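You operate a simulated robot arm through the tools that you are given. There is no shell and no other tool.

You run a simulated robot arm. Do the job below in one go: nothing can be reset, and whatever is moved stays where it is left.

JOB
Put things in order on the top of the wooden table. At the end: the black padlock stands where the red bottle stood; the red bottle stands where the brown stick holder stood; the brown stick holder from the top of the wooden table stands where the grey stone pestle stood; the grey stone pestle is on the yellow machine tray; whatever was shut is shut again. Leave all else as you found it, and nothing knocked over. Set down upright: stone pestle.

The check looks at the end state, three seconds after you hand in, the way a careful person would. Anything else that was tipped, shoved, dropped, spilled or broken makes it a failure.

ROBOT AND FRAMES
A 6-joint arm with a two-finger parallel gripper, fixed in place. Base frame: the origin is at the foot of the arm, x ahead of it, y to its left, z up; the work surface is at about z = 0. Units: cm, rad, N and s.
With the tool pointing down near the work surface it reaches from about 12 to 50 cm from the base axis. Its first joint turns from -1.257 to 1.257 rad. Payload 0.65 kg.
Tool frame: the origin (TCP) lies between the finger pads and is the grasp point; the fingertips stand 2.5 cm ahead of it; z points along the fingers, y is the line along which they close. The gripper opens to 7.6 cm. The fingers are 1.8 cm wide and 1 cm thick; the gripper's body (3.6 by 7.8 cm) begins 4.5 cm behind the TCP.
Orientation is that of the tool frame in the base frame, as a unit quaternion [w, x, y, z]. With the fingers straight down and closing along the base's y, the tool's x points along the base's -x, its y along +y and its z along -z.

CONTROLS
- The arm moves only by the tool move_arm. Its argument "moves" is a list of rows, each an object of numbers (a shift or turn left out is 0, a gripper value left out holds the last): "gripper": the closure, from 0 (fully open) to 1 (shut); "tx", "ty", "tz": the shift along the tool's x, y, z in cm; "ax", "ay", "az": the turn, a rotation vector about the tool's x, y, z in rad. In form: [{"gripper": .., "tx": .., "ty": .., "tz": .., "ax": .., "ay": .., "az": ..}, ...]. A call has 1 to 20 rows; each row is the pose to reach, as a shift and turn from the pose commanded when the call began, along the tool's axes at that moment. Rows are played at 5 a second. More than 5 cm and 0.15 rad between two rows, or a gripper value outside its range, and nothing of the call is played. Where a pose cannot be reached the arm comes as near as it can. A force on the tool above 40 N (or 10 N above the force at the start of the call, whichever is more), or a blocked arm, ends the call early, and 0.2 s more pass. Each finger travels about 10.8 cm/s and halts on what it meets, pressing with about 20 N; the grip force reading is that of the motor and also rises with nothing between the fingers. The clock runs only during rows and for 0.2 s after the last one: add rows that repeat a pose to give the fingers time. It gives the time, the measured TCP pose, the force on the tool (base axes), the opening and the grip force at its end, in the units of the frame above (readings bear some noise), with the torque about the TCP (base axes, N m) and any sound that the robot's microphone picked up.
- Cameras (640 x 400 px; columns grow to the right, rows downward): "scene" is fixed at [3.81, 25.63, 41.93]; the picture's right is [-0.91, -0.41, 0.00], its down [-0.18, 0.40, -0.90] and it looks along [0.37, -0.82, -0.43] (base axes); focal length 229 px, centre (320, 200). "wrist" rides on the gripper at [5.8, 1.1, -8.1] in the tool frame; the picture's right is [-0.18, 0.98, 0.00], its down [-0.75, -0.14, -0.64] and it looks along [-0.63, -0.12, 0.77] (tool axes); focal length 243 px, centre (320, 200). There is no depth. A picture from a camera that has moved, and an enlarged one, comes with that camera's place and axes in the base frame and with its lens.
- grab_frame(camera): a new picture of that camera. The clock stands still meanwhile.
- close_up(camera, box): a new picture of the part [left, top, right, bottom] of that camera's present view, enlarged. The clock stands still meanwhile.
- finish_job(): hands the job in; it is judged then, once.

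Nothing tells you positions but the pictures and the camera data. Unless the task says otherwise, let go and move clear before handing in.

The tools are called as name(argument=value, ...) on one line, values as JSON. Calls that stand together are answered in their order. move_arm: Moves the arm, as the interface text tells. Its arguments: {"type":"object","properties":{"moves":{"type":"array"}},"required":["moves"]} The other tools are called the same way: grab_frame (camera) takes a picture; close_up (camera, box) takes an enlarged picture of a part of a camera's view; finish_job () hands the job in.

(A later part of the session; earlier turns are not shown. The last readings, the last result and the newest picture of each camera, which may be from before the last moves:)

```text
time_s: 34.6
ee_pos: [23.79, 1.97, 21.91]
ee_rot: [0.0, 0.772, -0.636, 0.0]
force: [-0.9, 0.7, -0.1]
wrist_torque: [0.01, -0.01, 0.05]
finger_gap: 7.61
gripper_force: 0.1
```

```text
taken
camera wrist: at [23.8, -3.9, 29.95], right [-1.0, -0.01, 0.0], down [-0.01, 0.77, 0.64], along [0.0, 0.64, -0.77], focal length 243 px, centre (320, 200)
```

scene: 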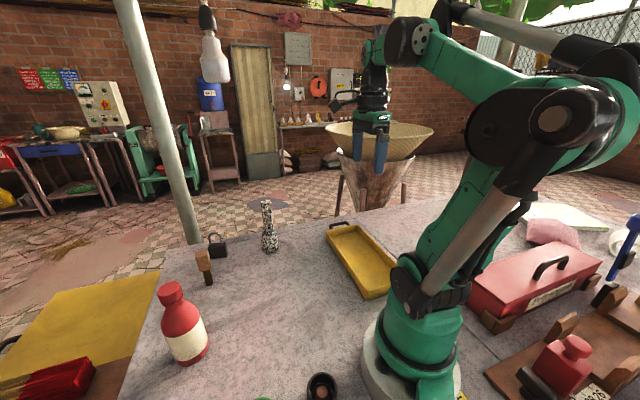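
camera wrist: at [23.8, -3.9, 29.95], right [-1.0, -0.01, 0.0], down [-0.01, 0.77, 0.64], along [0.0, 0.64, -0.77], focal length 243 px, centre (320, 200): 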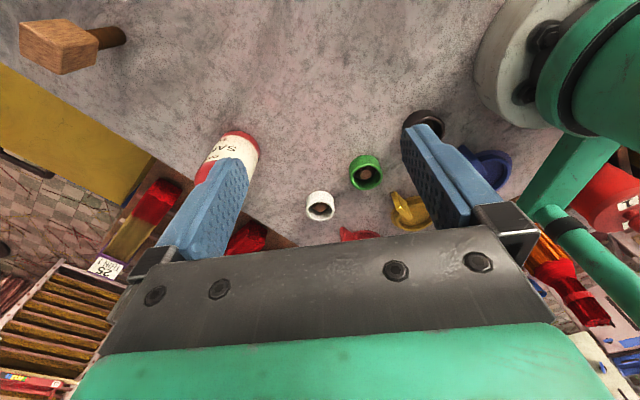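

close_up(camera="wrist", box=[290, 140, 420, 250])

close_up(camera="wrist", box=[340, 145, 390, 200])

close_up(camera="wrist", box=[395, 95, 530, 200])

close_up(camera="wrist", box=[0, 0, 140, 90])

```text
3.64 times, centred on (355, 195) of wrist
camera zoom: at [23.8, -3.9, 29.95], right [-1.0, -0.01, 0.0], down [-0.01, 0.77, 0.64], along [0.0, 0.64, -0.77], focal length 882 px, centre (193, 218)
```

zoom: 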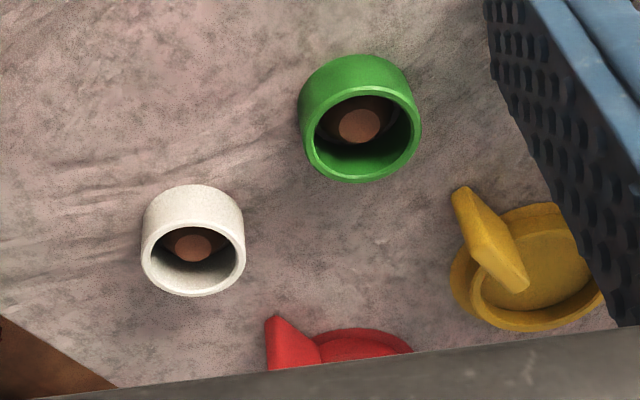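

```text
7.27 times, centred on (365, 172) of wrist
camera zoom: at [23.8, -3.9, 29.95], right [-1.0, -0.01, 0.0], down [-0.01, 0.77, 0.64], along [0.0, 0.64, -0.77], focal length 1764 px, centre (-7, 400)
```

zoom: 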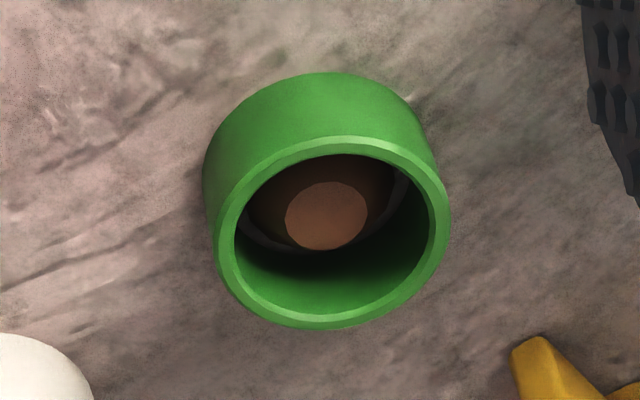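

```text
3.81 times, centred on (462, 148) of wrist
camera zoom: at [23.8, -3.9, 29.95], right [-1.0, -0.01, 0.0], down [-0.01, 0.77, 0.64], along [0.0, 0.64, -0.77], focal length 924 px, centre (-223, 400)
```

zoom: 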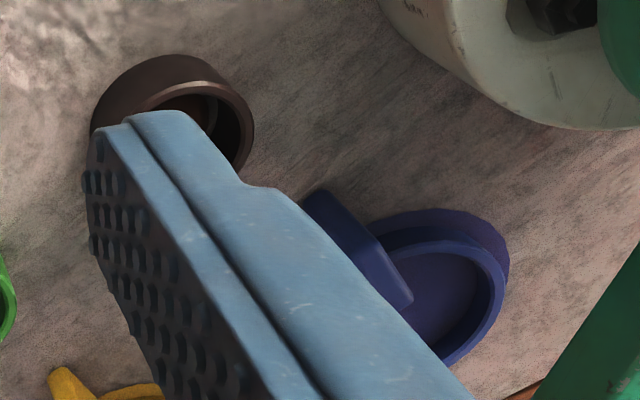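

```text
4.44 times, centred on (70, 45) of wrist
camera zoom: at [23.8, -3.9, 29.95], right [-1.0, -0.01, 0.0], down [-0.01, 0.77, 0.64], along [0.0, 0.64, -0.77], focal length 1078 px, centre (1431, 889)
```

zoom: 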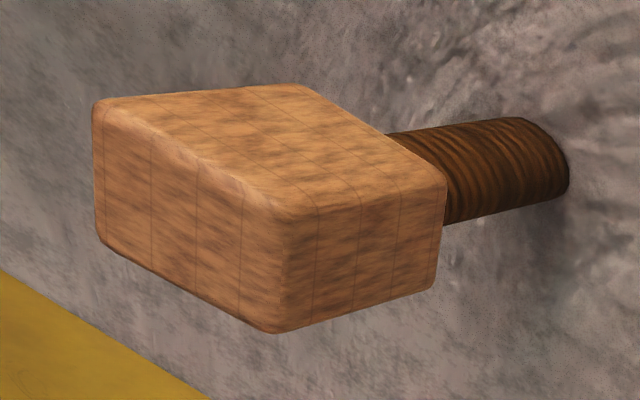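

The cups are solid little holders with a clay-like core, so I take the dark brown one at about (11,8.8) as the brown stick holder, and the mallet as an unrelated object to leave alone. Now I'll refine the bottle's position from this pose.

close_up(camera="wrist", box=[180, 120, 280, 220])

close_up(camera="scene", box=[145, 275, 225, 370])

```text
4.00 times, centred on (230, 170) of wrist
camera zoom: at [23.8, -3.9, 29.95], right [-1.0, -0.01, 0.0], down [-0.01, 0.77, 0.64], along [0.0, 0.64, -0.77], focal length 970 px, centre (680, 320)
```

zoom: 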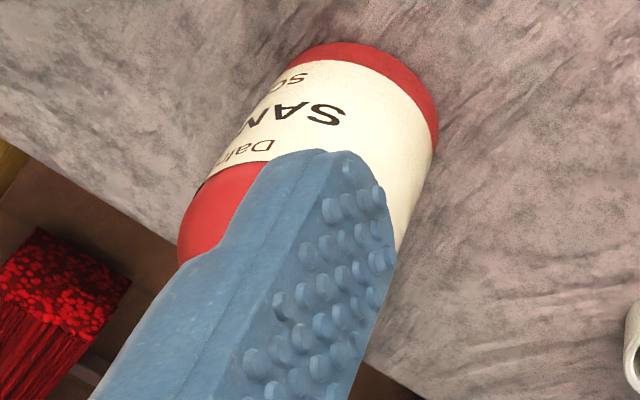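

```text
4.21 times, centred on (185, 322) of scene
camera zoom: at [3.81, 25.63, 41.93], right [-0.91, -0.41, 0.0], down [-0.18, 0.4, -0.9], along [0.37, -0.82, -0.43], focal length 964 px, centre (888, -316)
```

zoom: 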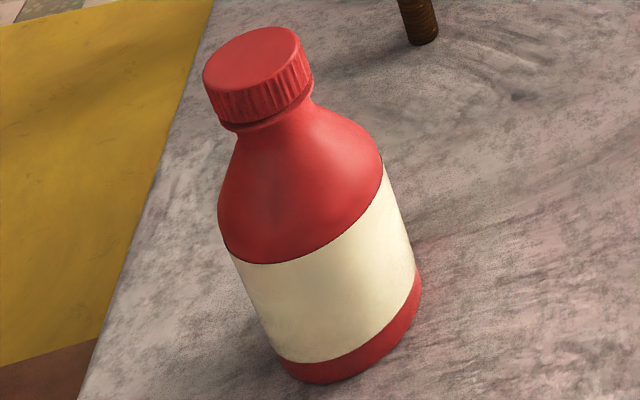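

The bottle stands at about (34.7,12.1), roughly 15 cm tall with a 3.2 cm cap. First job is the pestle at about (39.3,-18), so I fly there at safe height and look at it closely.

move_arm(moves=[{"tz": -1, "az": 0.14, "tx": 1.6, "ty": -0.4}, {"tz": -2, "az": 0.28, "tx": 3.2, "ty": -0.8}, {"tz": -2, "az": 0.42, "tx": 4.8, "ty": -1.3}, {"tz": -2, "az": 0.56, "tx": 6.4, "ty": -1.7}, {"tz": -2, "az": 0.7, "tx": 8, "ty": -2.1}, {"tz": -2, "az": 0.84, "tx": 9.6, "ty": -2.6}, {"tz": -2, "az": 0.98, "tx": 11.2, "ty": -3}, {"tz": -2, "az": 1.12, "tx": 12.8, "ty": -3.4}, {"tz": -2, "az": 1.26, "tx": 14.4, "ty": -3.8}, {"tz": -2, "az": 1.4, "tx": 16, "ty": -4.2}, {"tz": -2, "az": 1.54, "tx": 17.6, "ty": -4.7}, {"tz": -2, "az": 1.68, "tx": 19.2, "ty": -5.1}, {"tz": -2, "az": 1.76, "tx": 20.4, "ty": -5.46}, {"tz": -2, "az": 1.76, "tx": 20.4, "ty": -5.46}])

grab_frame(camera="wrist")

close_up(camera="scene", box=[240, 140, 340, 265])

```text
time_s: 37.6
ee_pos: [33.07, -17.17, 23.87]
ee_rot: [0.0, 0.001, 1.0, 0.0]
force: [0.2, -0.1, 0.6]
wrist_torque: [-0.01, 0.0, 0.0]
finger_gap: 7.6
gripper_force: 0.0
```

```text
taken
camera wrist: at [27.28, -16.0, 31.9], right [0.19, 0.98, 0.0], down [0.75, -0.14, 0.64], along [0.63, -0.12, -0.77], focal length 243 px, centre (320, 200)
```

wrist: 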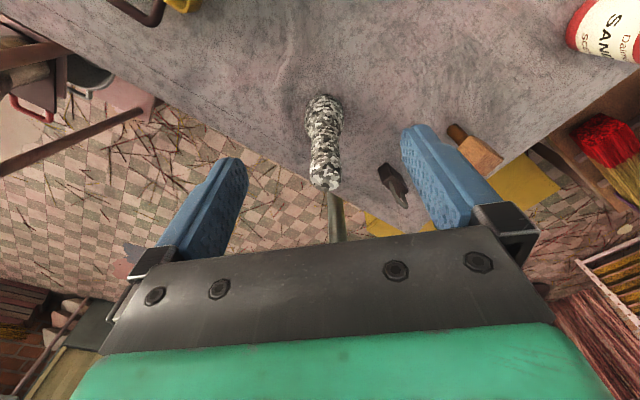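

```text
3.20 times, centred on (290, 202) of scene
camera zoom: at [3.81, 25.63, 41.93], right [-0.91, -0.41, 0.0], down [-0.18, 0.4, -0.9], along [0.37, -0.82, -0.43], focal length 733 px, centre (416, 192)
```

zoom: 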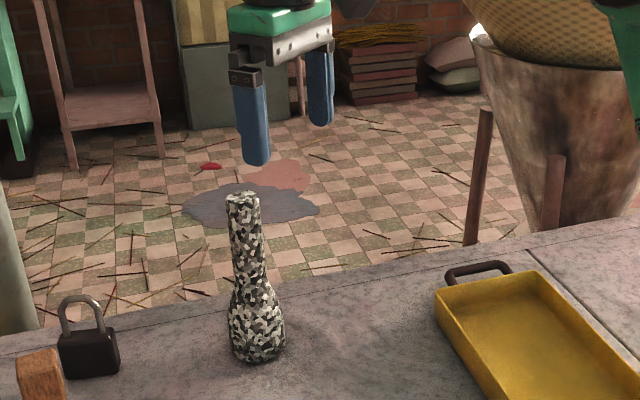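

close_up(camera="wrist", box=[280, 80, 420, 220])

close_up(camera="wrist", box=[300, 85, 350, 200])

close_up(camera="wrist", box=[370, 150, 420, 215])

```text
2.86 times, centred on (350, 150) of wrist
camera zoom: at [27.28, -16.0, 31.9], right [0.19, 0.98, 0.0], down [0.75, -0.14, 0.64], along [0.63, -0.12, -0.77], focal length 693 px, centre (234, 343)
```

zoom: 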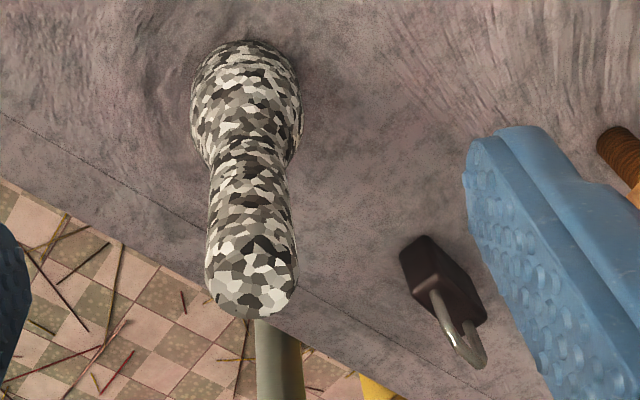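

```text
3.48 times, centred on (325, 142) of wrist
camera zoom: at [27.28, -16.0, 31.9], right [0.19, 0.98, 0.0], down [0.75, -0.14, 0.64], along [0.63, -0.12, -0.77], focal length 844 px, centre (303, 400)
```

zoom: 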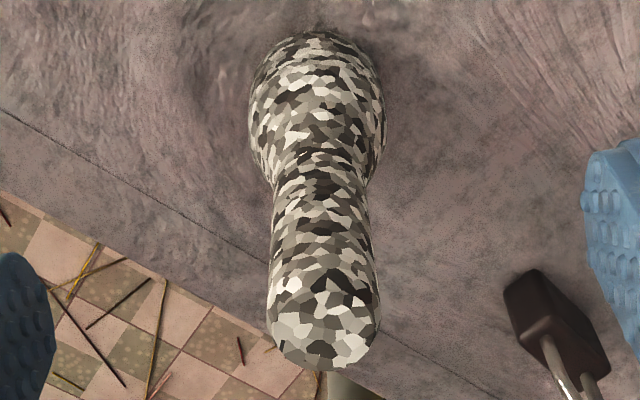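

```text
6.15 times, centred on (395, 182) of wrist
camera zoom: at [27.28, -16.0, 31.9], right [0.19, 0.98, 0.0], down [0.75, -0.14, 0.64], along [0.63, -0.12, -0.77], focal length 1493 px, centre (-142, 308)
```

zoom: 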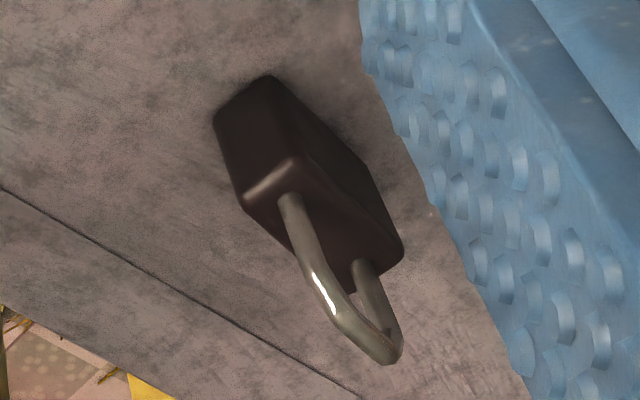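

The padlock's black also looks slightly brownish in this light, so the colour alone doesn't settle cup versus mallet. I'll look for more evidence in the background (a teal cup with a stick, the wall shelf) and compare the colours up close.

close_up(camera="scene", box=[30, 110, 90, 150])

close_up(camera="scene", box=[270, 105, 345, 145])

close_up(camera="scene", box=[20, 60, 100, 95])

close_up(camera="scene", box=[205, 228, 232, 262])

close_up(camera="scene", box=[300, 360, 345, 400])

close_up(camera="wrist", box=[420, 100, 640, 260])

```text
10.00 times, centred on (60, 130) of scene
camera zoom: at [3.81, 25.63, 41.93], right [-0.91, -0.41, 0.0], down [-0.18, 0.4, -0.9], along [0.37, -0.82, -0.43], focal length 2290 px, centre (2920, 900)
```

zoom: 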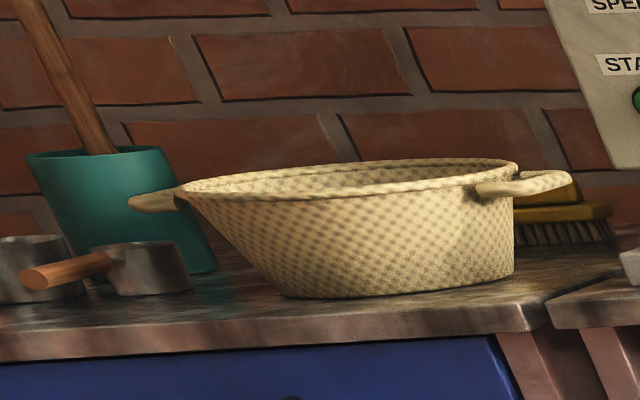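

```text
8.53 times, centred on (308, 125) of scene
camera zoom: at [3.81, 25.63, 41.93], right [-0.91, -0.41, 0.0], down [-0.18, 0.4, -0.9], along [0.37, -0.82, -0.43], focal length 1954 px, centre (427, 840)
```

zoom: 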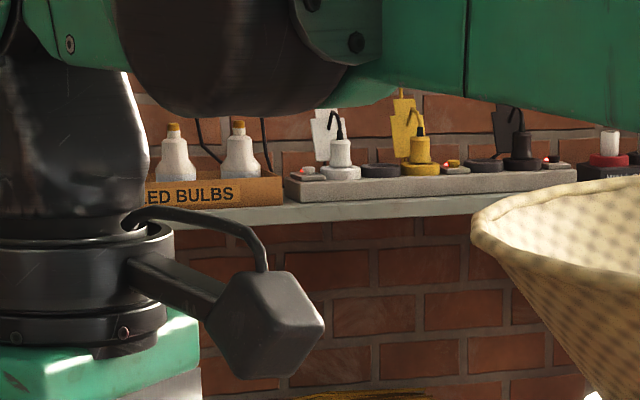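

```text
8.00 times, centred on (60, 78) of scene
camera zoom: at [3.81, 25.63, 41.93], right [-0.91, -0.41, 0.0], down [-0.18, 0.4, -0.9], along [0.37, -0.82, -0.43], focal length 1832 px, centre (2400, 1180)
```

zoom: 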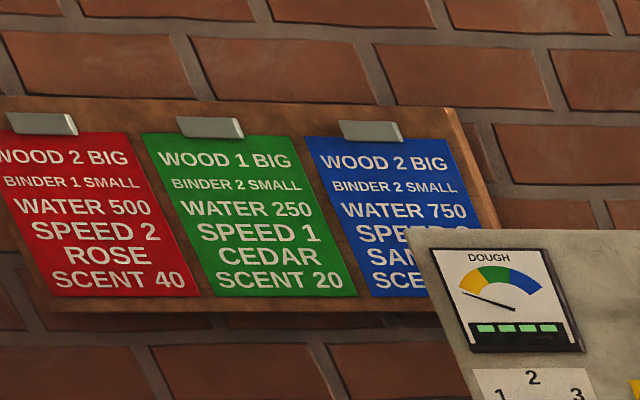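

```text
11.76 times, centred on (218, 245) of scene
camera zoom: at [3.81, 25.63, 41.93], right [-0.91, -0.41, 0.0], down [-0.18, 0.4, -0.9], along [0.37, -0.82, -0.43], focal length 2694 px, centre (1514, -329)
```

zoom: 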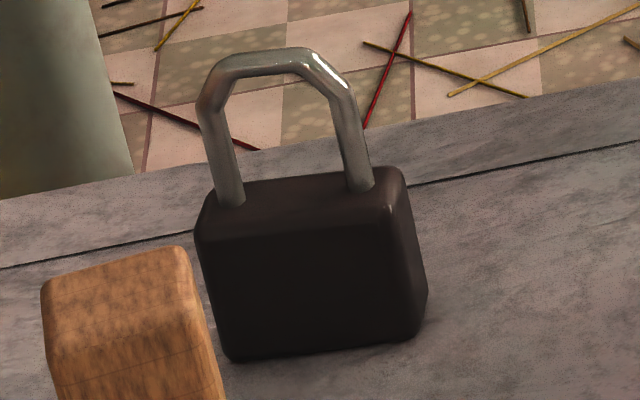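

```text
10.00 times, centred on (322, 380) of scene
camera zoom: at [3.81, 25.63, 41.93], right [-0.91, -0.41, 0.0], down [-0.18, 0.4, -0.9], along [0.37, -0.82, -0.43], focal length 2290 px, centre (295, -1600)
```

zoom: 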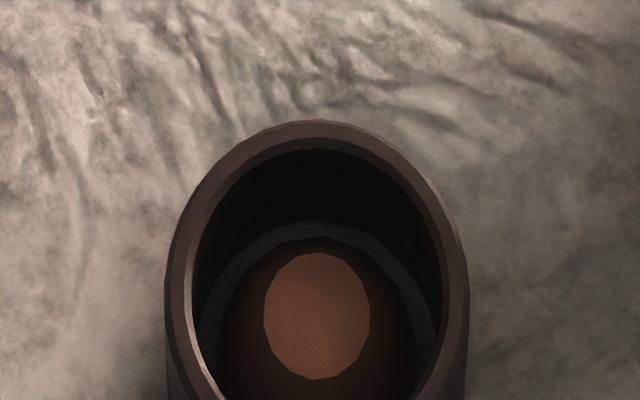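

```text
2.50 times, centred on (530, 180) of wrist
camera zoom: at [27.28, -16.0, 31.9], right [0.19, 0.98, 0.0], down [0.75, -0.14, 0.64], along [0.63, -0.12, -0.77], focal length 606 px, centre (-205, 250)
```

zoom: 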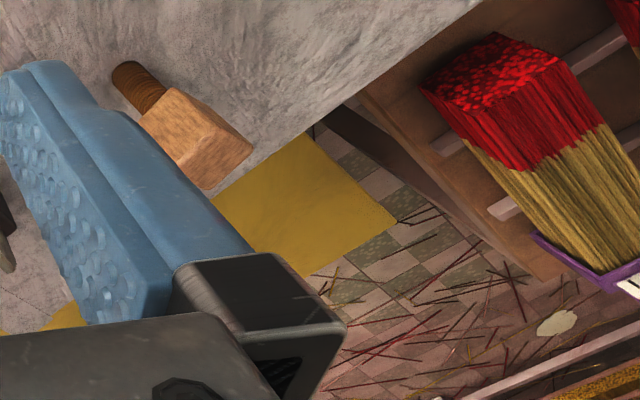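

I want to settle this with more evidence: the wording implies another "brown stick holder" somewhere off the table top. I'll raise the camera's gaze and scan the workshop around.

move_arm(moves=[{"tx": 1, "ty": 2, "tz": -0.5, "ay": -0.12}, {"tx": 2, "ty": 4, "tz": -1, "ay": -0.24}, {"tx": 3, "ty": 6, "tz": -1.5, "ay": -0.36}, {"tx": 4, "ty": 8, "tz": -2, "ay": -0.48}, {"tx": 5, "ty": 10, "tz": -3, "ay": -0.6}, {"tx": 6, "ty": 12, "tz": -4, "ay": -0.6}, {"tx": 8, "ty": 14, "tz": -5, "ay": -0.6}, {"tx": 10, "ty": 16, "tz": -6, "ay": -0.6}, {"tx": 10, "ty": 17, "tz": -6, "ay": -0.6}])

grab_frame(camera="wrist")

```text
time_s: 39.6
ee_pos: [23.33, 0.09, 30.01]
ee_rot: [0.295, 0.001, 0.955, -0.001]
force: [0.1, -0.1, 0.3]
wrist_torque: [0.03, 0.0, 0.01]
finger_gap: 7.58
gripper_force: 0.1
```

```text
taken
camera wrist: at [13.87, 1.15, 33.33], right [0.15, 0.98, 0.1], down [0.26, -0.14, 0.96], along [0.95, -0.12, -0.27], focal length 243 px, centre (320, 200)
```

wrist: 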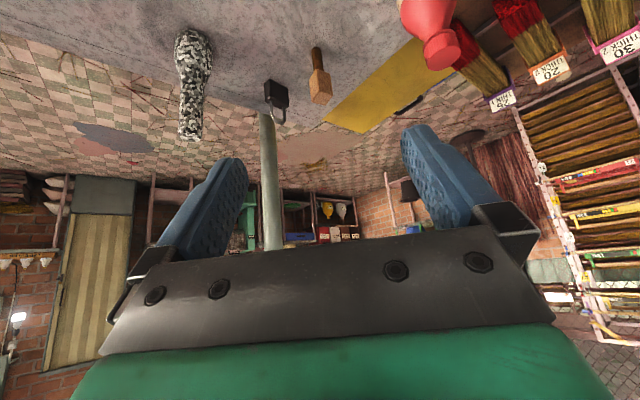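

close_up(camera="wrist", box=[260, 180, 420, 250])

close_up(camera="wrist", box=[460, 0, 640, 320])

move_arm(moves=[{"ax": -0.079, "az": -0.1155}, {"ax": -0.158, "az": -0.231}, {"ax": -0.237, "az": -0.3465}, {"ax": -0.316, "az": -0.462}, {"ax": -0.395, "az": -0.5775}, {"ax": -0.474, "az": -0.693}, {"ax": -0.553, "az": -0.8085}, {"ax": -0.553, "az": -0.8085}])

grab_frame(camera="wrist")

```text
4.00 times, centred on (340, 215) of wrist
camera zoom: at [13.87, 1.15, 33.33], right [0.15, 0.98, 0.1], down [0.26, -0.14, 0.96], along [0.95, -0.12, -0.27], focal length 970 px, centre (240, 140)
```

zoom: 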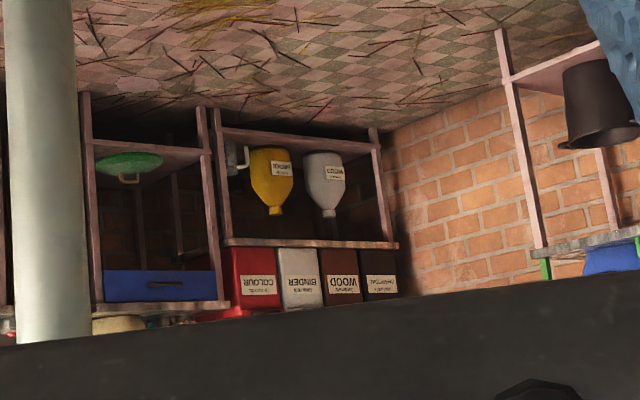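

```text
1.25 times, centred on (550, 160) of wrist
camera zoom: at [13.87, 1.15, 33.33], right [0.15, 0.98, 0.1], down [0.26, -0.14, 0.96], along [0.95, -0.12, -0.27], focal length 303 px, centre (32, 250)
```

zoom: 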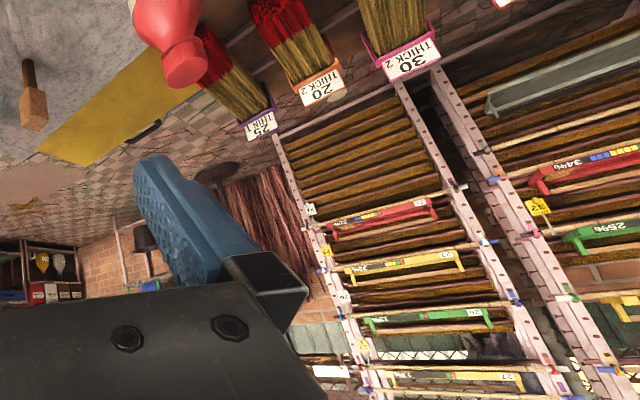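

```text
time_s: 41.4
ee_pos: [23.01, -0.04, 29.85]
ee_rot: [0.26, -0.451, 0.843, 0.139]
force: [-0.4, -0.2, 0.2]
wrist_torque: [-0.03, 0.02, 0.05]
finger_gap: 7.6
gripper_force: 0.0
```

```text
taken
camera wrist: at [16.91, -7.19, 33.32], right [-0.73, 0.67, 0.1], down [0.26, 0.14, 0.96], along [0.63, 0.73, -0.27], focal length 243 px, centre (320, 200)
```

wrist: 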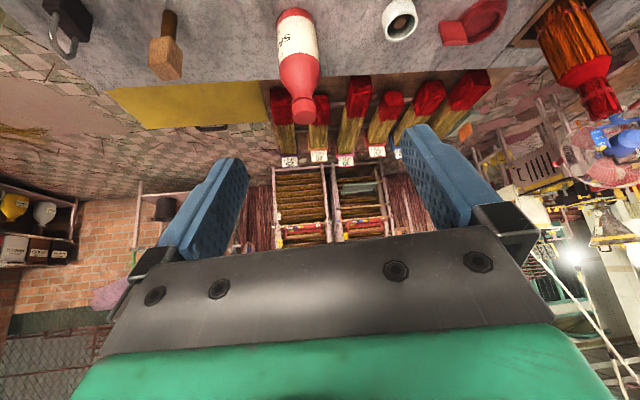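

close_up(camera="wrist", box=[250, 60, 500, 240])

close_up(camera="wrist", box=[460, 0, 640, 300])

close_up(camera="wrist", box=[0, 60, 280, 320])

close_up(camera="wrist", box=[140, 0, 200, 90])

close_up(camera="wrist", box=[370, 0, 520, 60])

```text
2.22 times, centred on (375, 150) of wrist
camera zoom: at [16.91, -7.19, 33.32], right [-0.73, 0.67, 0.1], down [0.26, 0.14, 0.96], along [0.63, 0.73, -0.27], focal length 539 px, centre (198, 311)
```

zoom: 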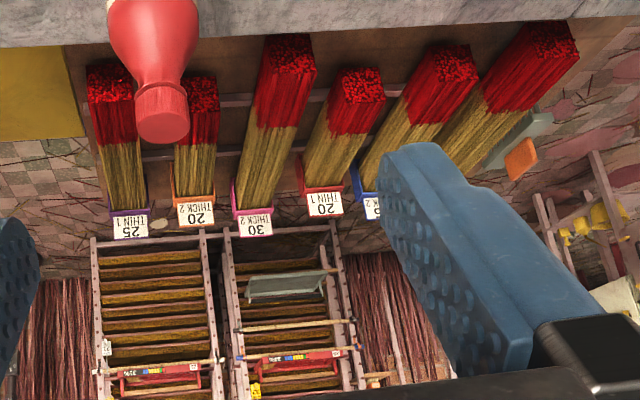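

```text
1.33 times, centred on (550, 150) of wrist
camera zoom: at [16.91, -7.19, 33.32], right [-0.73, 0.67, 0.1], down [0.26, 0.14, 0.96], along [0.63, 0.73, -0.27], focal length 324 px, centre (13, 267)
```

zoom: 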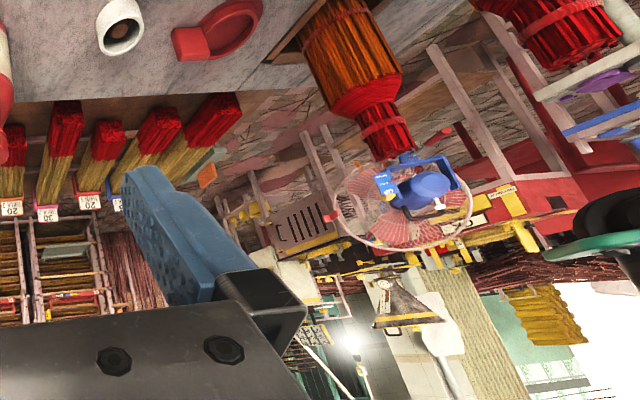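

```text
1.54 times, centred on (140, 190) of wrist
camera zoom: at [16.91, -7.19, 33.32], right [-0.73, 0.67, 0.1], down [0.26, 0.14, 0.96], along [0.63, 0.73, -0.27], focal length 373 px, centre (597, 215)
```

zoom: 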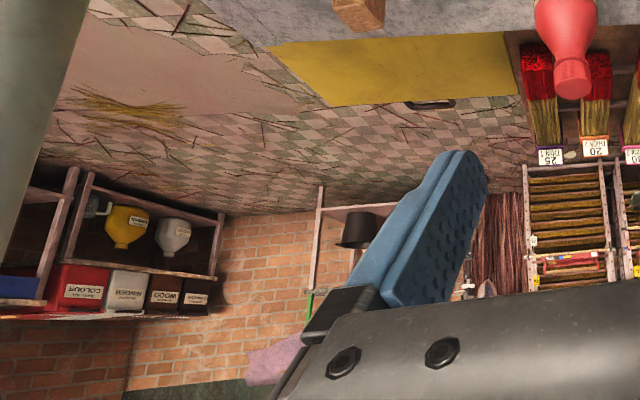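

```text
4.44 times, centred on (170, 45) of wrist
camera zoom: at [16.91, -7.19, 33.32], right [-0.73, 0.67, 0.1], down [0.26, 0.14, 0.96], along [0.63, 0.73, -0.27], focal length 1078 px, centre (987, 889)
```

zoom: 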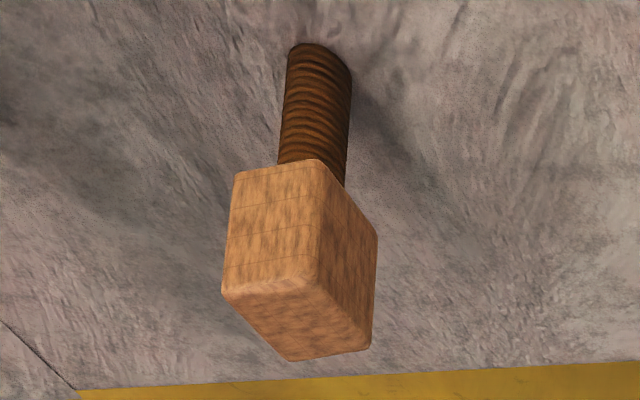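

```text
4.27 times, centred on (445, 30) of wrist
camera zoom: at [16.91, -7.19, 33.32], right [-0.73, 0.67, 0.1], down [0.26, 0.14, 0.96], along [0.63, 0.73, -0.27], focal length 1035 px, centre (-213, 925)
```

zoom: 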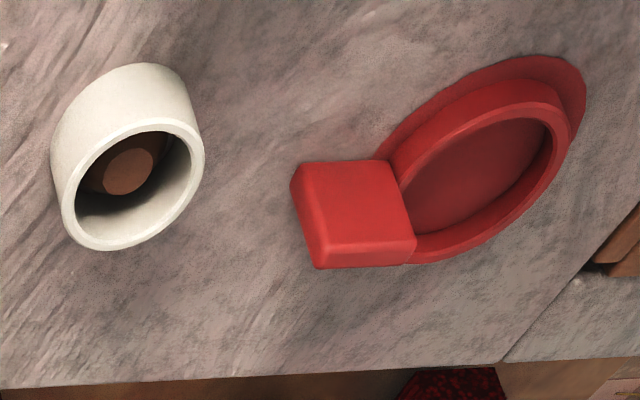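

Nothing conclusive in the background. I'll zoom in extremely on a cup's core and on the mallet head to look for stick holes.

close_up(camera="wrist", box=[384, 4, 416, 40])

close_up(camera="wrist", box=[148, 40, 190, 82])

close_up(camera="scene", box=[192, 246, 214, 262])

close_up(camera="scene", box=[312, 380, 332, 400])

```text
11.11 times, centred on (400, 22) of wrist
camera zoom: at [16.91, -7.19, 33.32], right [-0.73, 0.67, 0.1], down [0.26, 0.14, 0.96], along [0.63, 0.73, -0.27], focal length 2696 px, centre (-569, 2178)
```

zoom: 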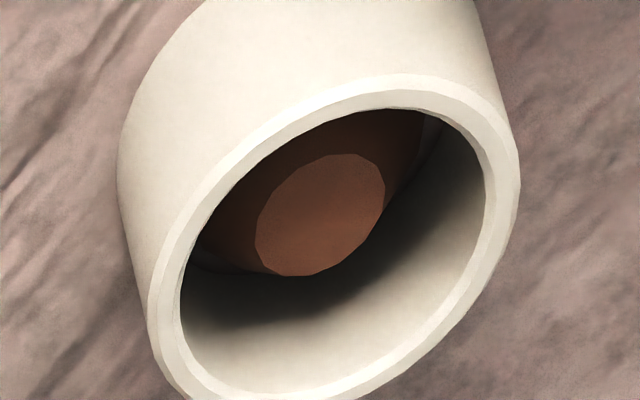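

```text
9.52 times, centred on (169, 61) of wrist
camera zoom: at [16.91, -7.19, 33.32], right [-0.73, 0.67, 0.1], down [0.26, 0.14, 0.96], along [0.63, 0.73, -0.27], focal length 2311 px, centre (1758, 1524)
```

zoom: 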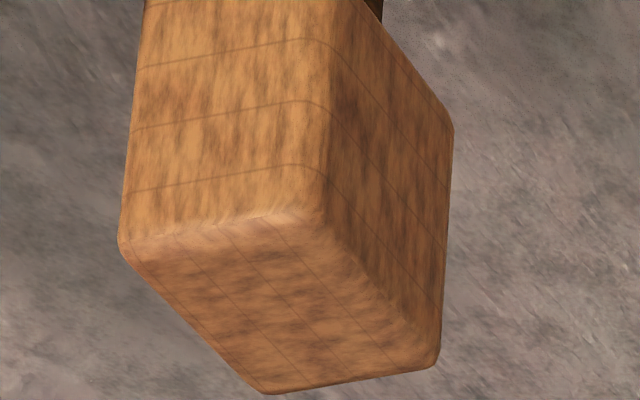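

```text
16.00 times, centred on (203, 254) of scene
camera zoom: at [3.81, 25.63, 41.93], right [-0.91, -0.41, 0.0], down [-0.18, 0.4, -0.9], along [0.37, -0.82, -0.43], focal length 3664 px, centre (2192, -664)
```

zoom: 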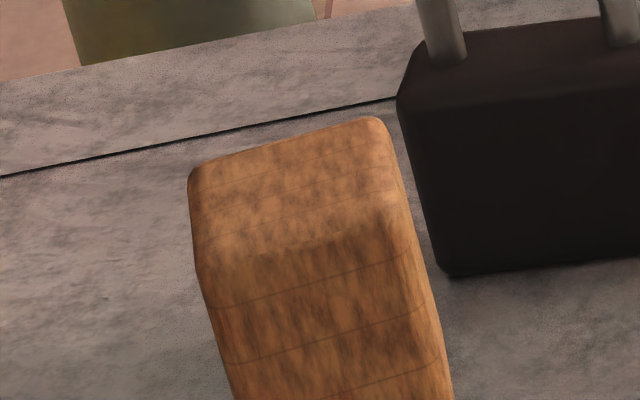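

```text
16.00 times, centred on (322, 390) of scene
camera zoom: at [3.81, 25.63, 41.93], right [-0.91, -0.41, 0.0], down [-0.18, 0.4, -0.9], along [0.37, -0.82, -0.43], focal length 3664 px, centre (288, -2840)
```

zoom: 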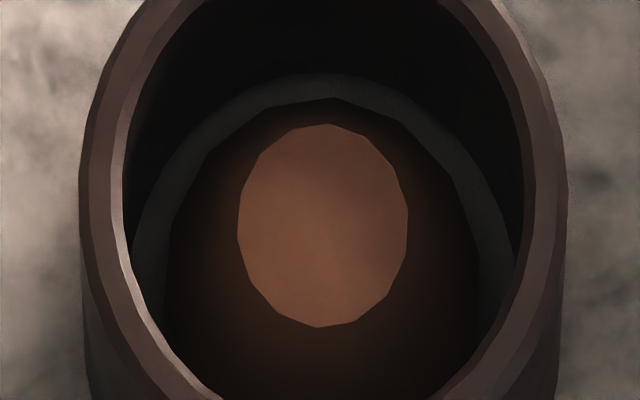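

The cups have a raised central boss inside a small cup, which is just how an incense stick holder is built, while the block with the wrapped grip is a mallet. I settle on the dark brown cup at about (11,8.8) as the brown stick holder, and now straighten the tool to start with the pestle.

move_arm(moves=[{"ax": 0.079, "az": 0.1155}, {"ax": 0.158, "az": 0.231}, {"ax": 0.237, "az": 0.3465}, {"ax": 0.316, "az": 0.462}, {"ax": 0.395, "az": 0.5775}, {"ax": 0.474, "az": 0.693}, {"ax": 0.553, "az": 0.8085}, {"ax": 0.553, "az": 0.8085}])

move_arm(moves=[{"ay": 0.12}, {"ay": 0.24}, {"ay": 0.36}, {"ay": 0.48}, {"ay": 0.6}, {"ay": 0.6}])

grab_frame(camera="wrist")

```text
time_s: 43.2
ee_pos: [23.11, 0.01, 29.84]
ee_rot: [0.296, 0.0, 0.955, 0.0]
force: [-0.3, -0.6, -1.1]
wrist_torque: [0.0, 0.01, 0.02]
finger_gap: 7.62
gripper_force: 0.1
```

```text
time_s: 44.6
ee_pos: [23.13, 0.03, 29.89]
ee_rot: [-0.001, 0.0, 1.0, 0.0]
force: [-0.1, -0.6, -0.7]
wrist_torque: [-0.01, -0.01, -0.01]
finger_gap: 7.61
gripper_force: 0.1
```

```text
taken
camera wrist: at [17.24, 1.14, 38.01], right [0.18, 0.98, 0.0], down [0.75, -0.14, 0.64], along [0.63, -0.12, -0.77], focal length 243 px, centre (320, 200)
```

wrist: 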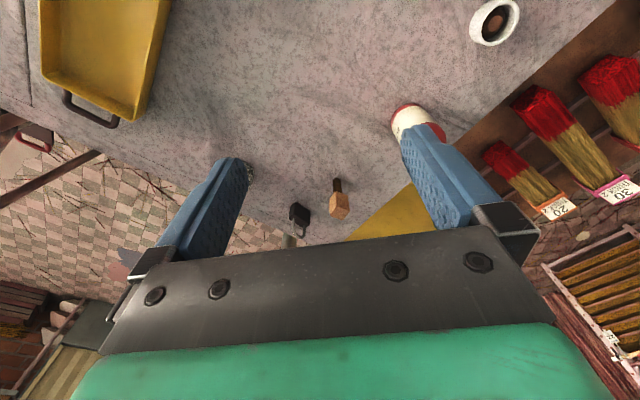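

Tool is upright at (23,0,30). Next I fly to a hover just above the pestle at about (38.9,-17.6,21) and check alignment.

move_arm(moves=[{"tx": -1.6, "ty": -1.8, "tz": 0.9}, {"tx": -3.2, "ty": -3.5, "tz": 1.8}, {"tx": -4.7, "ty": -5.3, "tz": 2.7}, {"tx": -6.3, "ty": -7, "tz": 3.6}, {"tx": -7.9, "ty": -8.8, "tz": 4.5}, {"tx": -9.5, "ty": -10.6, "tz": 5.3}, {"tx": -11.1, "ty": -12.3, "tz": 6.2}, {"tx": -12.6, "ty": -14.1, "tz": 7.1}, {"tx": -14.2, "ty": -15.8, "tz": 8}, {"tx": -15.8, "ty": -17.6, "tz": 8.9}, {"tx": -15.8, "ty": -17.6, "tz": 8.9}])

grab_frame(camera="wrist")

close_up(camera="scene", box=[220, 130, 330, 260])

```text
time_s: 47.0
ee_pos: [39.0, -17.58, 21.16]
ee_rot: [0.0, 0.0, 1.0, 0.0]
force: [0.0, 0.4, 0.5]
wrist_torque: [-0.01, -0.05, 0.01]
finger_gap: 7.59
gripper_force: 0.1
```

```text
taken
camera wrist: at [33.12, -16.48, 29.2], right [0.18, 0.98, 0.0], down [0.75, -0.14, 0.64], along [0.63, -0.12, -0.77], focal length 243 px, centre (320, 200)
```

wrist: 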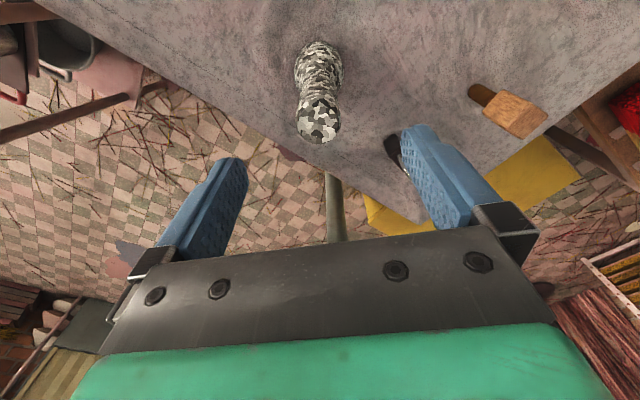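

```text
3.08 times, centred on (275, 195) of scene
camera zoom: at [3.81, 25.63, 41.93], right [-0.91, -0.41, 0.0], down [-0.18, 0.4, -0.9], along [0.37, -0.82, -0.43], focal length 705 px, centre (458, 215)
```

zoom: 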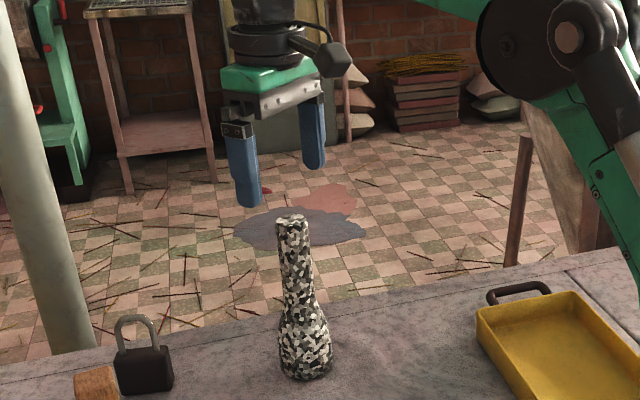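

close_up(camera="wrist", box=[280, 30, 360, 160])

```text
3.08 times, centred on (320, 95) of wrist
camera zoom: at [33.12, -16.48, 29.2], right [0.18, 0.98, 0.0], down [0.75, -0.14, 0.64], along [0.63, -0.12, -0.77], focal length 746 px, centre (320, 523)
```

zoom: 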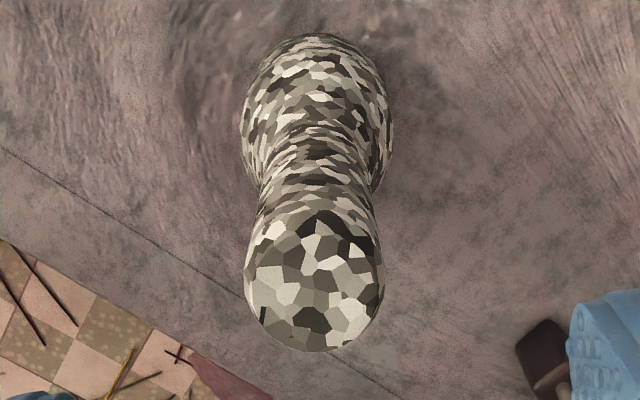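

The pestle's top is at about (38.5,-17.55), 16 cm high, nearly centred under the gripper. I lower around its shaft to TCP height 12.4 and close.

move_arm(moves=[{"gripper": 0, "tx": 0.35, "tz": 1.5}, {"gripper": 0, "tx": 0.35, "tz": 3}, {"gripper": 0, "tx": 0.35, "tz": 4.5}, {"gripper": 0, "tx": 0.35, "tz": 6}, {"gripper": 0, "tx": 0.35, "tz": 7.3}, {"gripper": 0, "tx": 0.35, "tz": 8.55}, {"gripper": 0, "tx": 0.35, "tz": 8.55}])

grab_frame(camera="wrist")

close_up(camera="scene", box=[220, 150, 330, 260])

```text
time_s: 48.6
ee_pos: [38.61, -17.69, 12.67]
ee_rot: [0.001, -0.001, 1.0, -0.001]
force: [0.4, 0.4, 0.8]
wrist_torque: [-0.04, -0.01, 0.0]
finger_gap: 7.62
gripper_force: 0.1
```

```text
taken
camera wrist: at [32.76, -16.58, 20.75], right [0.18, 0.98, 0.0], down [0.75, -0.14, 0.64], along [0.63, -0.12, -0.77], focal length 243 px, centre (320, 200)
```

wrist: 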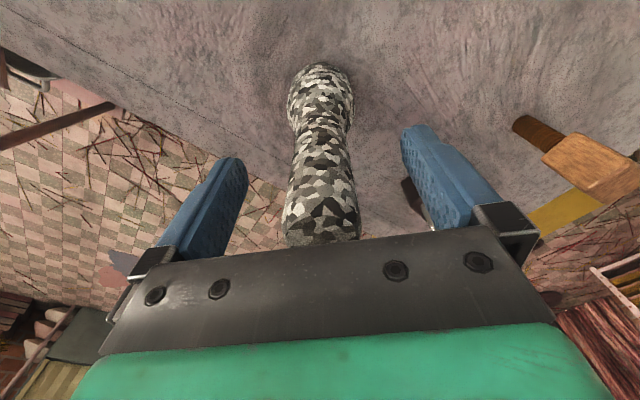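

```text
3.64 times, centred on (275, 205) of scene
camera zoom: at [3.81, 25.63, 41.93], right [-0.91, -0.41, 0.0], down [-0.18, 0.4, -0.9], along [0.37, -0.82, -0.43], focal length 833 px, centre (484, 182)
```

zoom: 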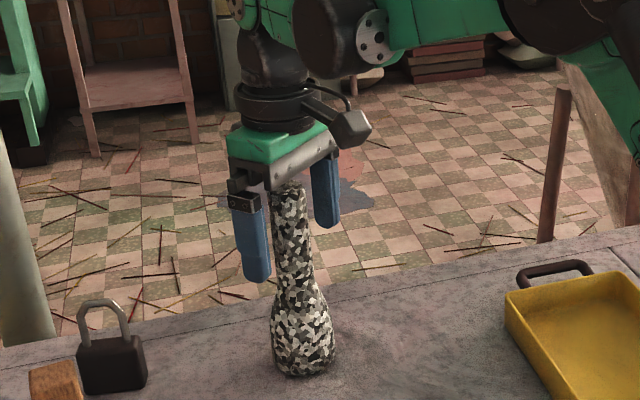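

The shaft sits centred between the fingers with the palm clear of its top. I close the gripper now.

move_arm(moves=[{"gripper": 0.3}, {"gripper": 0.6}, {"gripper": 1}, {"gripper": 1}, {"gripper": 1}])

close_up(camera="scene", box=[220, 150, 330, 260])

```text
time_s: 49.8
ee_pos: [38.61, -17.74, 12.74]
ee_rot: [0.0, 0.0, 1.0, 0.0]
force: [-0.4, 1.2, 0.1]
wrist_torque: [0.11, 0.02, 0.0]
finger_gap: 2.77
gripper_force: 20.3
```

```text
3.64 times, centred on (275, 205) of scene
camera zoom: at [3.81, 25.63, 41.93], right [-0.91, -0.41, 0.0], down [-0.18, 0.4, -0.9], along [0.37, -0.82, -0.43], focal length 833 px, centre (484, 182)
```

zoom: 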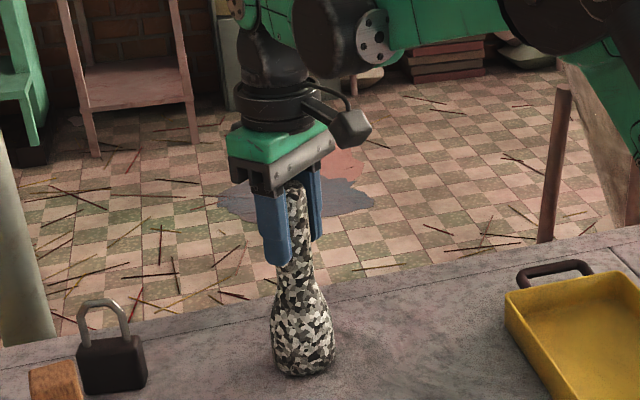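

Gripped firmly (gap 2.8 cm). I lift it straight up 7 cm.

move_arm(moves=[{"tz": -0.5}, {"tz": -1}, {"tz": -2}, {"tz": -3}, {"tz": -4}, {"tz": -5}, {"tz": -6}, {"tz": -7}, {"tz": -7}])

grab_frame(camera="scene")

```text
time_s: 51.8
ee_pos: [38.39, -17.73, 19.62]
ee_rot: [-0.001, 0.0, 1.0, 0.0]
force: [0.7, 0.6, -2.2]
wrist_torque: [-0.01, 0.03, -0.01]
finger_gap: 2.75
gripper_force: 20.1
```

```text
taken
```

scene: 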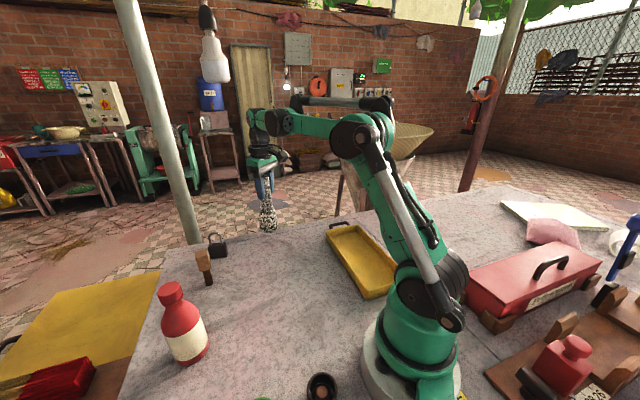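

The pestle is lifted cleanly (about 0.25 kg). Now I carry it over to above the tray centre at about (13.8,-24.1).

move_arm(moves=[{"tx": 0.7, "ty": -0.2}, {"tx": 2, "ty": -0.55}, {"tx": 3.5, "ty": -0.95}, {"tx": 5, "ty": -1.35}, {"tx": 6.5, "ty": -1.75}, {"tx": 8, "ty": -2.15}, {"tx": 9.5, "ty": -2.55}, {"tx": 11, "ty": -2.95}, {"tx": 12.5, "ty": -3.3}, {"tx": 14, "ty": -3.7}, {"tx": 15.5, "ty": -4.1}, {"tx": 17, "ty": -4.5}, {"tx": 18.5, "ty": -4.9}, {"tx": 20, "ty": -5.3}, {"tx": 21.5, "ty": -5.7}, {"tx": 23, "ty": -6.1}, {"tx": 24, "ty": -6.3}, {"tx": 24.5, "ty": -6.4}, {"tx": 24.5, "ty": -6.4}])

grab_frame(camera="wrist")

grab_frame(camera="scene")

```text
time_s: 55.8
ee_pos: [14.2, -23.94, 19.44]
ee_rot: [0.0, 0.0, 1.0, 0.0]
force: [0.4, 0.3, -3.6]
wrist_torque: [-0.03, 0.0, -0.04]
finger_gap: 2.75
gripper_force: 20.2
```

```text
taken
camera wrist: at [8.24, -22.78, 27.52], right [0.18, 0.98, 0.0], down [0.75, -0.14, 0.64], along [0.63, -0.12, -0.77], focal length 243 px, centre (320, 200)
```

wrist: 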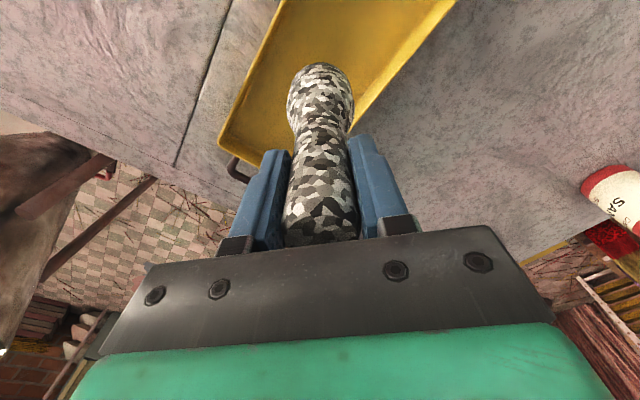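

```text
taken
```

scene: 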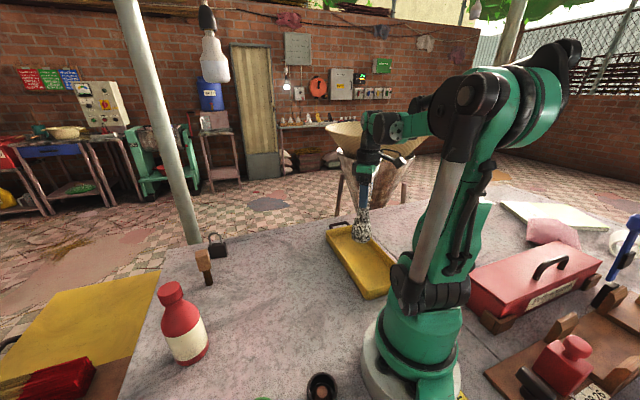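

The pestle hangs over the middle of the tray. I lower it most of the way, then feel for the floor.

move_arm(moves=[{"tz": 0.5}, {"tz": 1.3}, {"tz": 2.1}, {"tz": 2.9}, {"tz": 3.7}, {"tz": 4.5}, {"tz": 5.1}, {"tz": 5.5}, {"tz": 5.5}])

close_up(camera="scene", box=[310, 180, 420, 310])

```text
time_s: 57.8
ee_pos: [13.97, -23.98, 14.08]
ee_rot: [0.0, 0.001, 1.0, -0.001]
force: [0.2, -0.8, -2.7]
wrist_torque: [-0.02, 0.0, 0.02]
finger_gap: 2.77
gripper_force: 20.3
```

```text
3.08 times, centred on (365, 245) of scene
camera zoom: at [3.81, 25.63, 41.93], right [-0.91, -0.41, 0.0], down [-0.18, 0.4, -0.9], along [0.37, -0.82, -0.43], focal length 705 px, centre (182, 62)
```

zoom: 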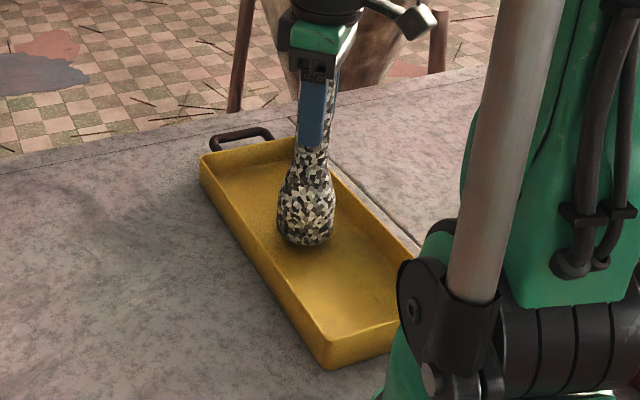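

move_arm(moves=[{"tz": 0.2}, {"tz": 0.4}, {"tz": 0.6}, {"tz": 0.6}])

move_arm(moves=[{"tz": 0.1}, {"tz": 0.2}, {"tz": 0.2}])

```text
time_s: 58.8
ee_pos: [14.07, -24.0, 13.35]
ee_rot: [-0.001, 0.0, 1.0, 0.001]
force: [-0.5, -0.6, -2.4]
wrist_torque: [-0.01, 0.04, -0.03]
finger_gap: 2.77
gripper_force: 20.2
```

```text
time_s: 59.6
ee_pos: [14.09, -24.06, 13.24]
ee_rot: [0.001, 0.0, 1.0, 0.0]
force: [0.5, -1.1, -3.8]
wrist_torque: [-0.01, 0.05, -0.01]
finger_gap: 2.75
gripper_force: 19.9
```

move_arm(moves=[{"tz": 0.1}, {"tz": 0.2}, {"tz": 0.2}])

move_arm(moves=[{"tz": 0.1}, {"tz": 0.2}, {"tz": 0.2}])

close_up(camera="scene", box=[330, 205, 400, 275])

```text
time_s: 60.4
ee_pos: [14.28, -24.01, 12.95]
ee_rot: [0.0, 0.001, 1.0, 0.0]
force: [-1.8, 0.3, 17.2]
wrist_torque: [0.06, 0.02, 0.01]
finger_gap: 2.75
gripper_force: 19.6
```

```text
time_s: 61.2
ee_pos: [14.12, -24.06, 12.79]
ee_rot: [0.0, 0.0, 1.0, -0.001]
force: [3.7, -1.5, 16.1]
wrist_torque: [-0.09, -0.31, -0.02]
finger_gap: 2.75
gripper_force: 20.5
```

```text
5.71 times, centred on (365, 240) of scene
camera zoom: at [3.81, 25.63, 41.93], right [-0.91, -0.41, 0.0], down [-0.18, 0.4, -0.9], along [0.37, -0.82, -0.43], focal length 1309 px, centre (63, -29)
```

zoom: 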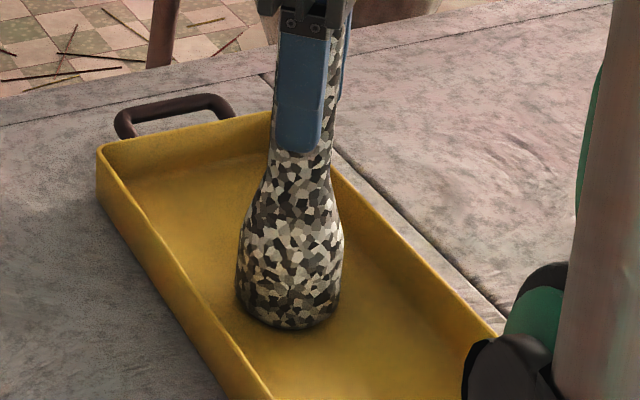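

It's in contact with the tray floor (about 16 N pressing). I ease up slightly, then open the fingers gently and rise.

move_arm(moves=[{"gripper": 1, "tz": -0.1}, {"gripper": 1, "tz": -0.22}, {"gripper": 1, "tz": -0.22}])

move_arm(moves=[{"gripper": 0.6}, {"gripper": 0.45}, {"gripper": 0.2}, {"gripper": 0}, {"gripper": 0}])

close_up(camera="scene", box=[320, 180, 410, 290])

grab_frame(camera="wrist")

```text
time_s: 62.0
ee_pos: [14.1, -24.19, 12.96]
ee_rot: [0.0, -0.001, 1.0, -0.001]
force: [0.0, -0.7, -3.0]
wrist_torque: [-0.03, 0.02, -0.01]
finger_gap: 2.77
gripper_force: 20.1
```

```text
time_s: 63.2
ee_pos: [14.1, -24.12, 12.92]
ee_rot: [-0.001, 0.001, 1.0, 0.0]
force: [-0.4, 0.6, 0.0]
wrist_torque: [0.04, 0.0, 0.0]
finger_gap: 7.6
gripper_force: 0.0
```

```text
3.64 times, centred on (365, 235) of scene
camera zoom: at [3.81, 25.63, 41.93], right [-0.91, -0.41, 0.0], down [-0.18, 0.4, -0.9], along [0.37, -0.82, -0.43], focal length 833 px, centre (156, 73)
```

zoom: 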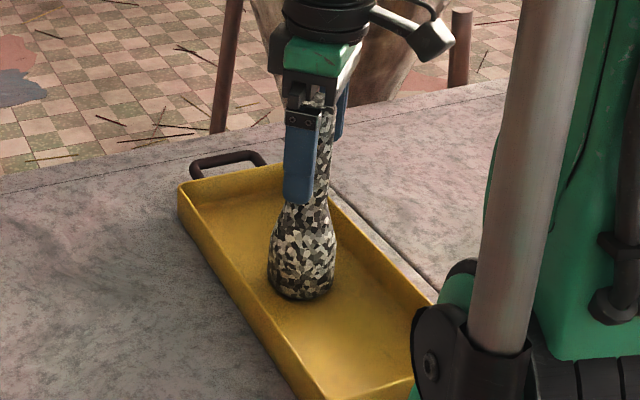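

```text
taken
camera wrist: at [8.18, -23.02, 21.15], right [0.18, 0.98, 0.0], down [0.75, -0.14, 0.64], along [0.63, -0.12, -0.77], focal length 243 px, centre (320, 200)
```

wrist: 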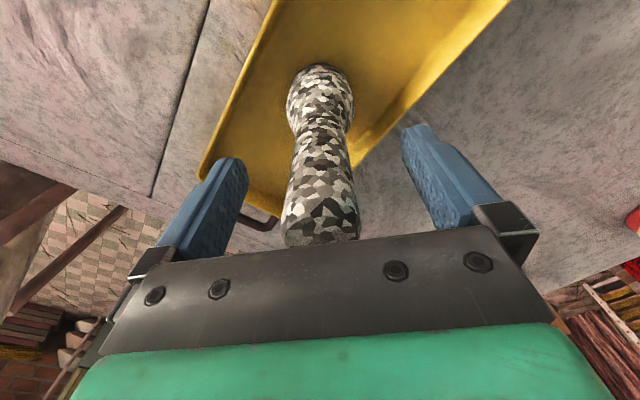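

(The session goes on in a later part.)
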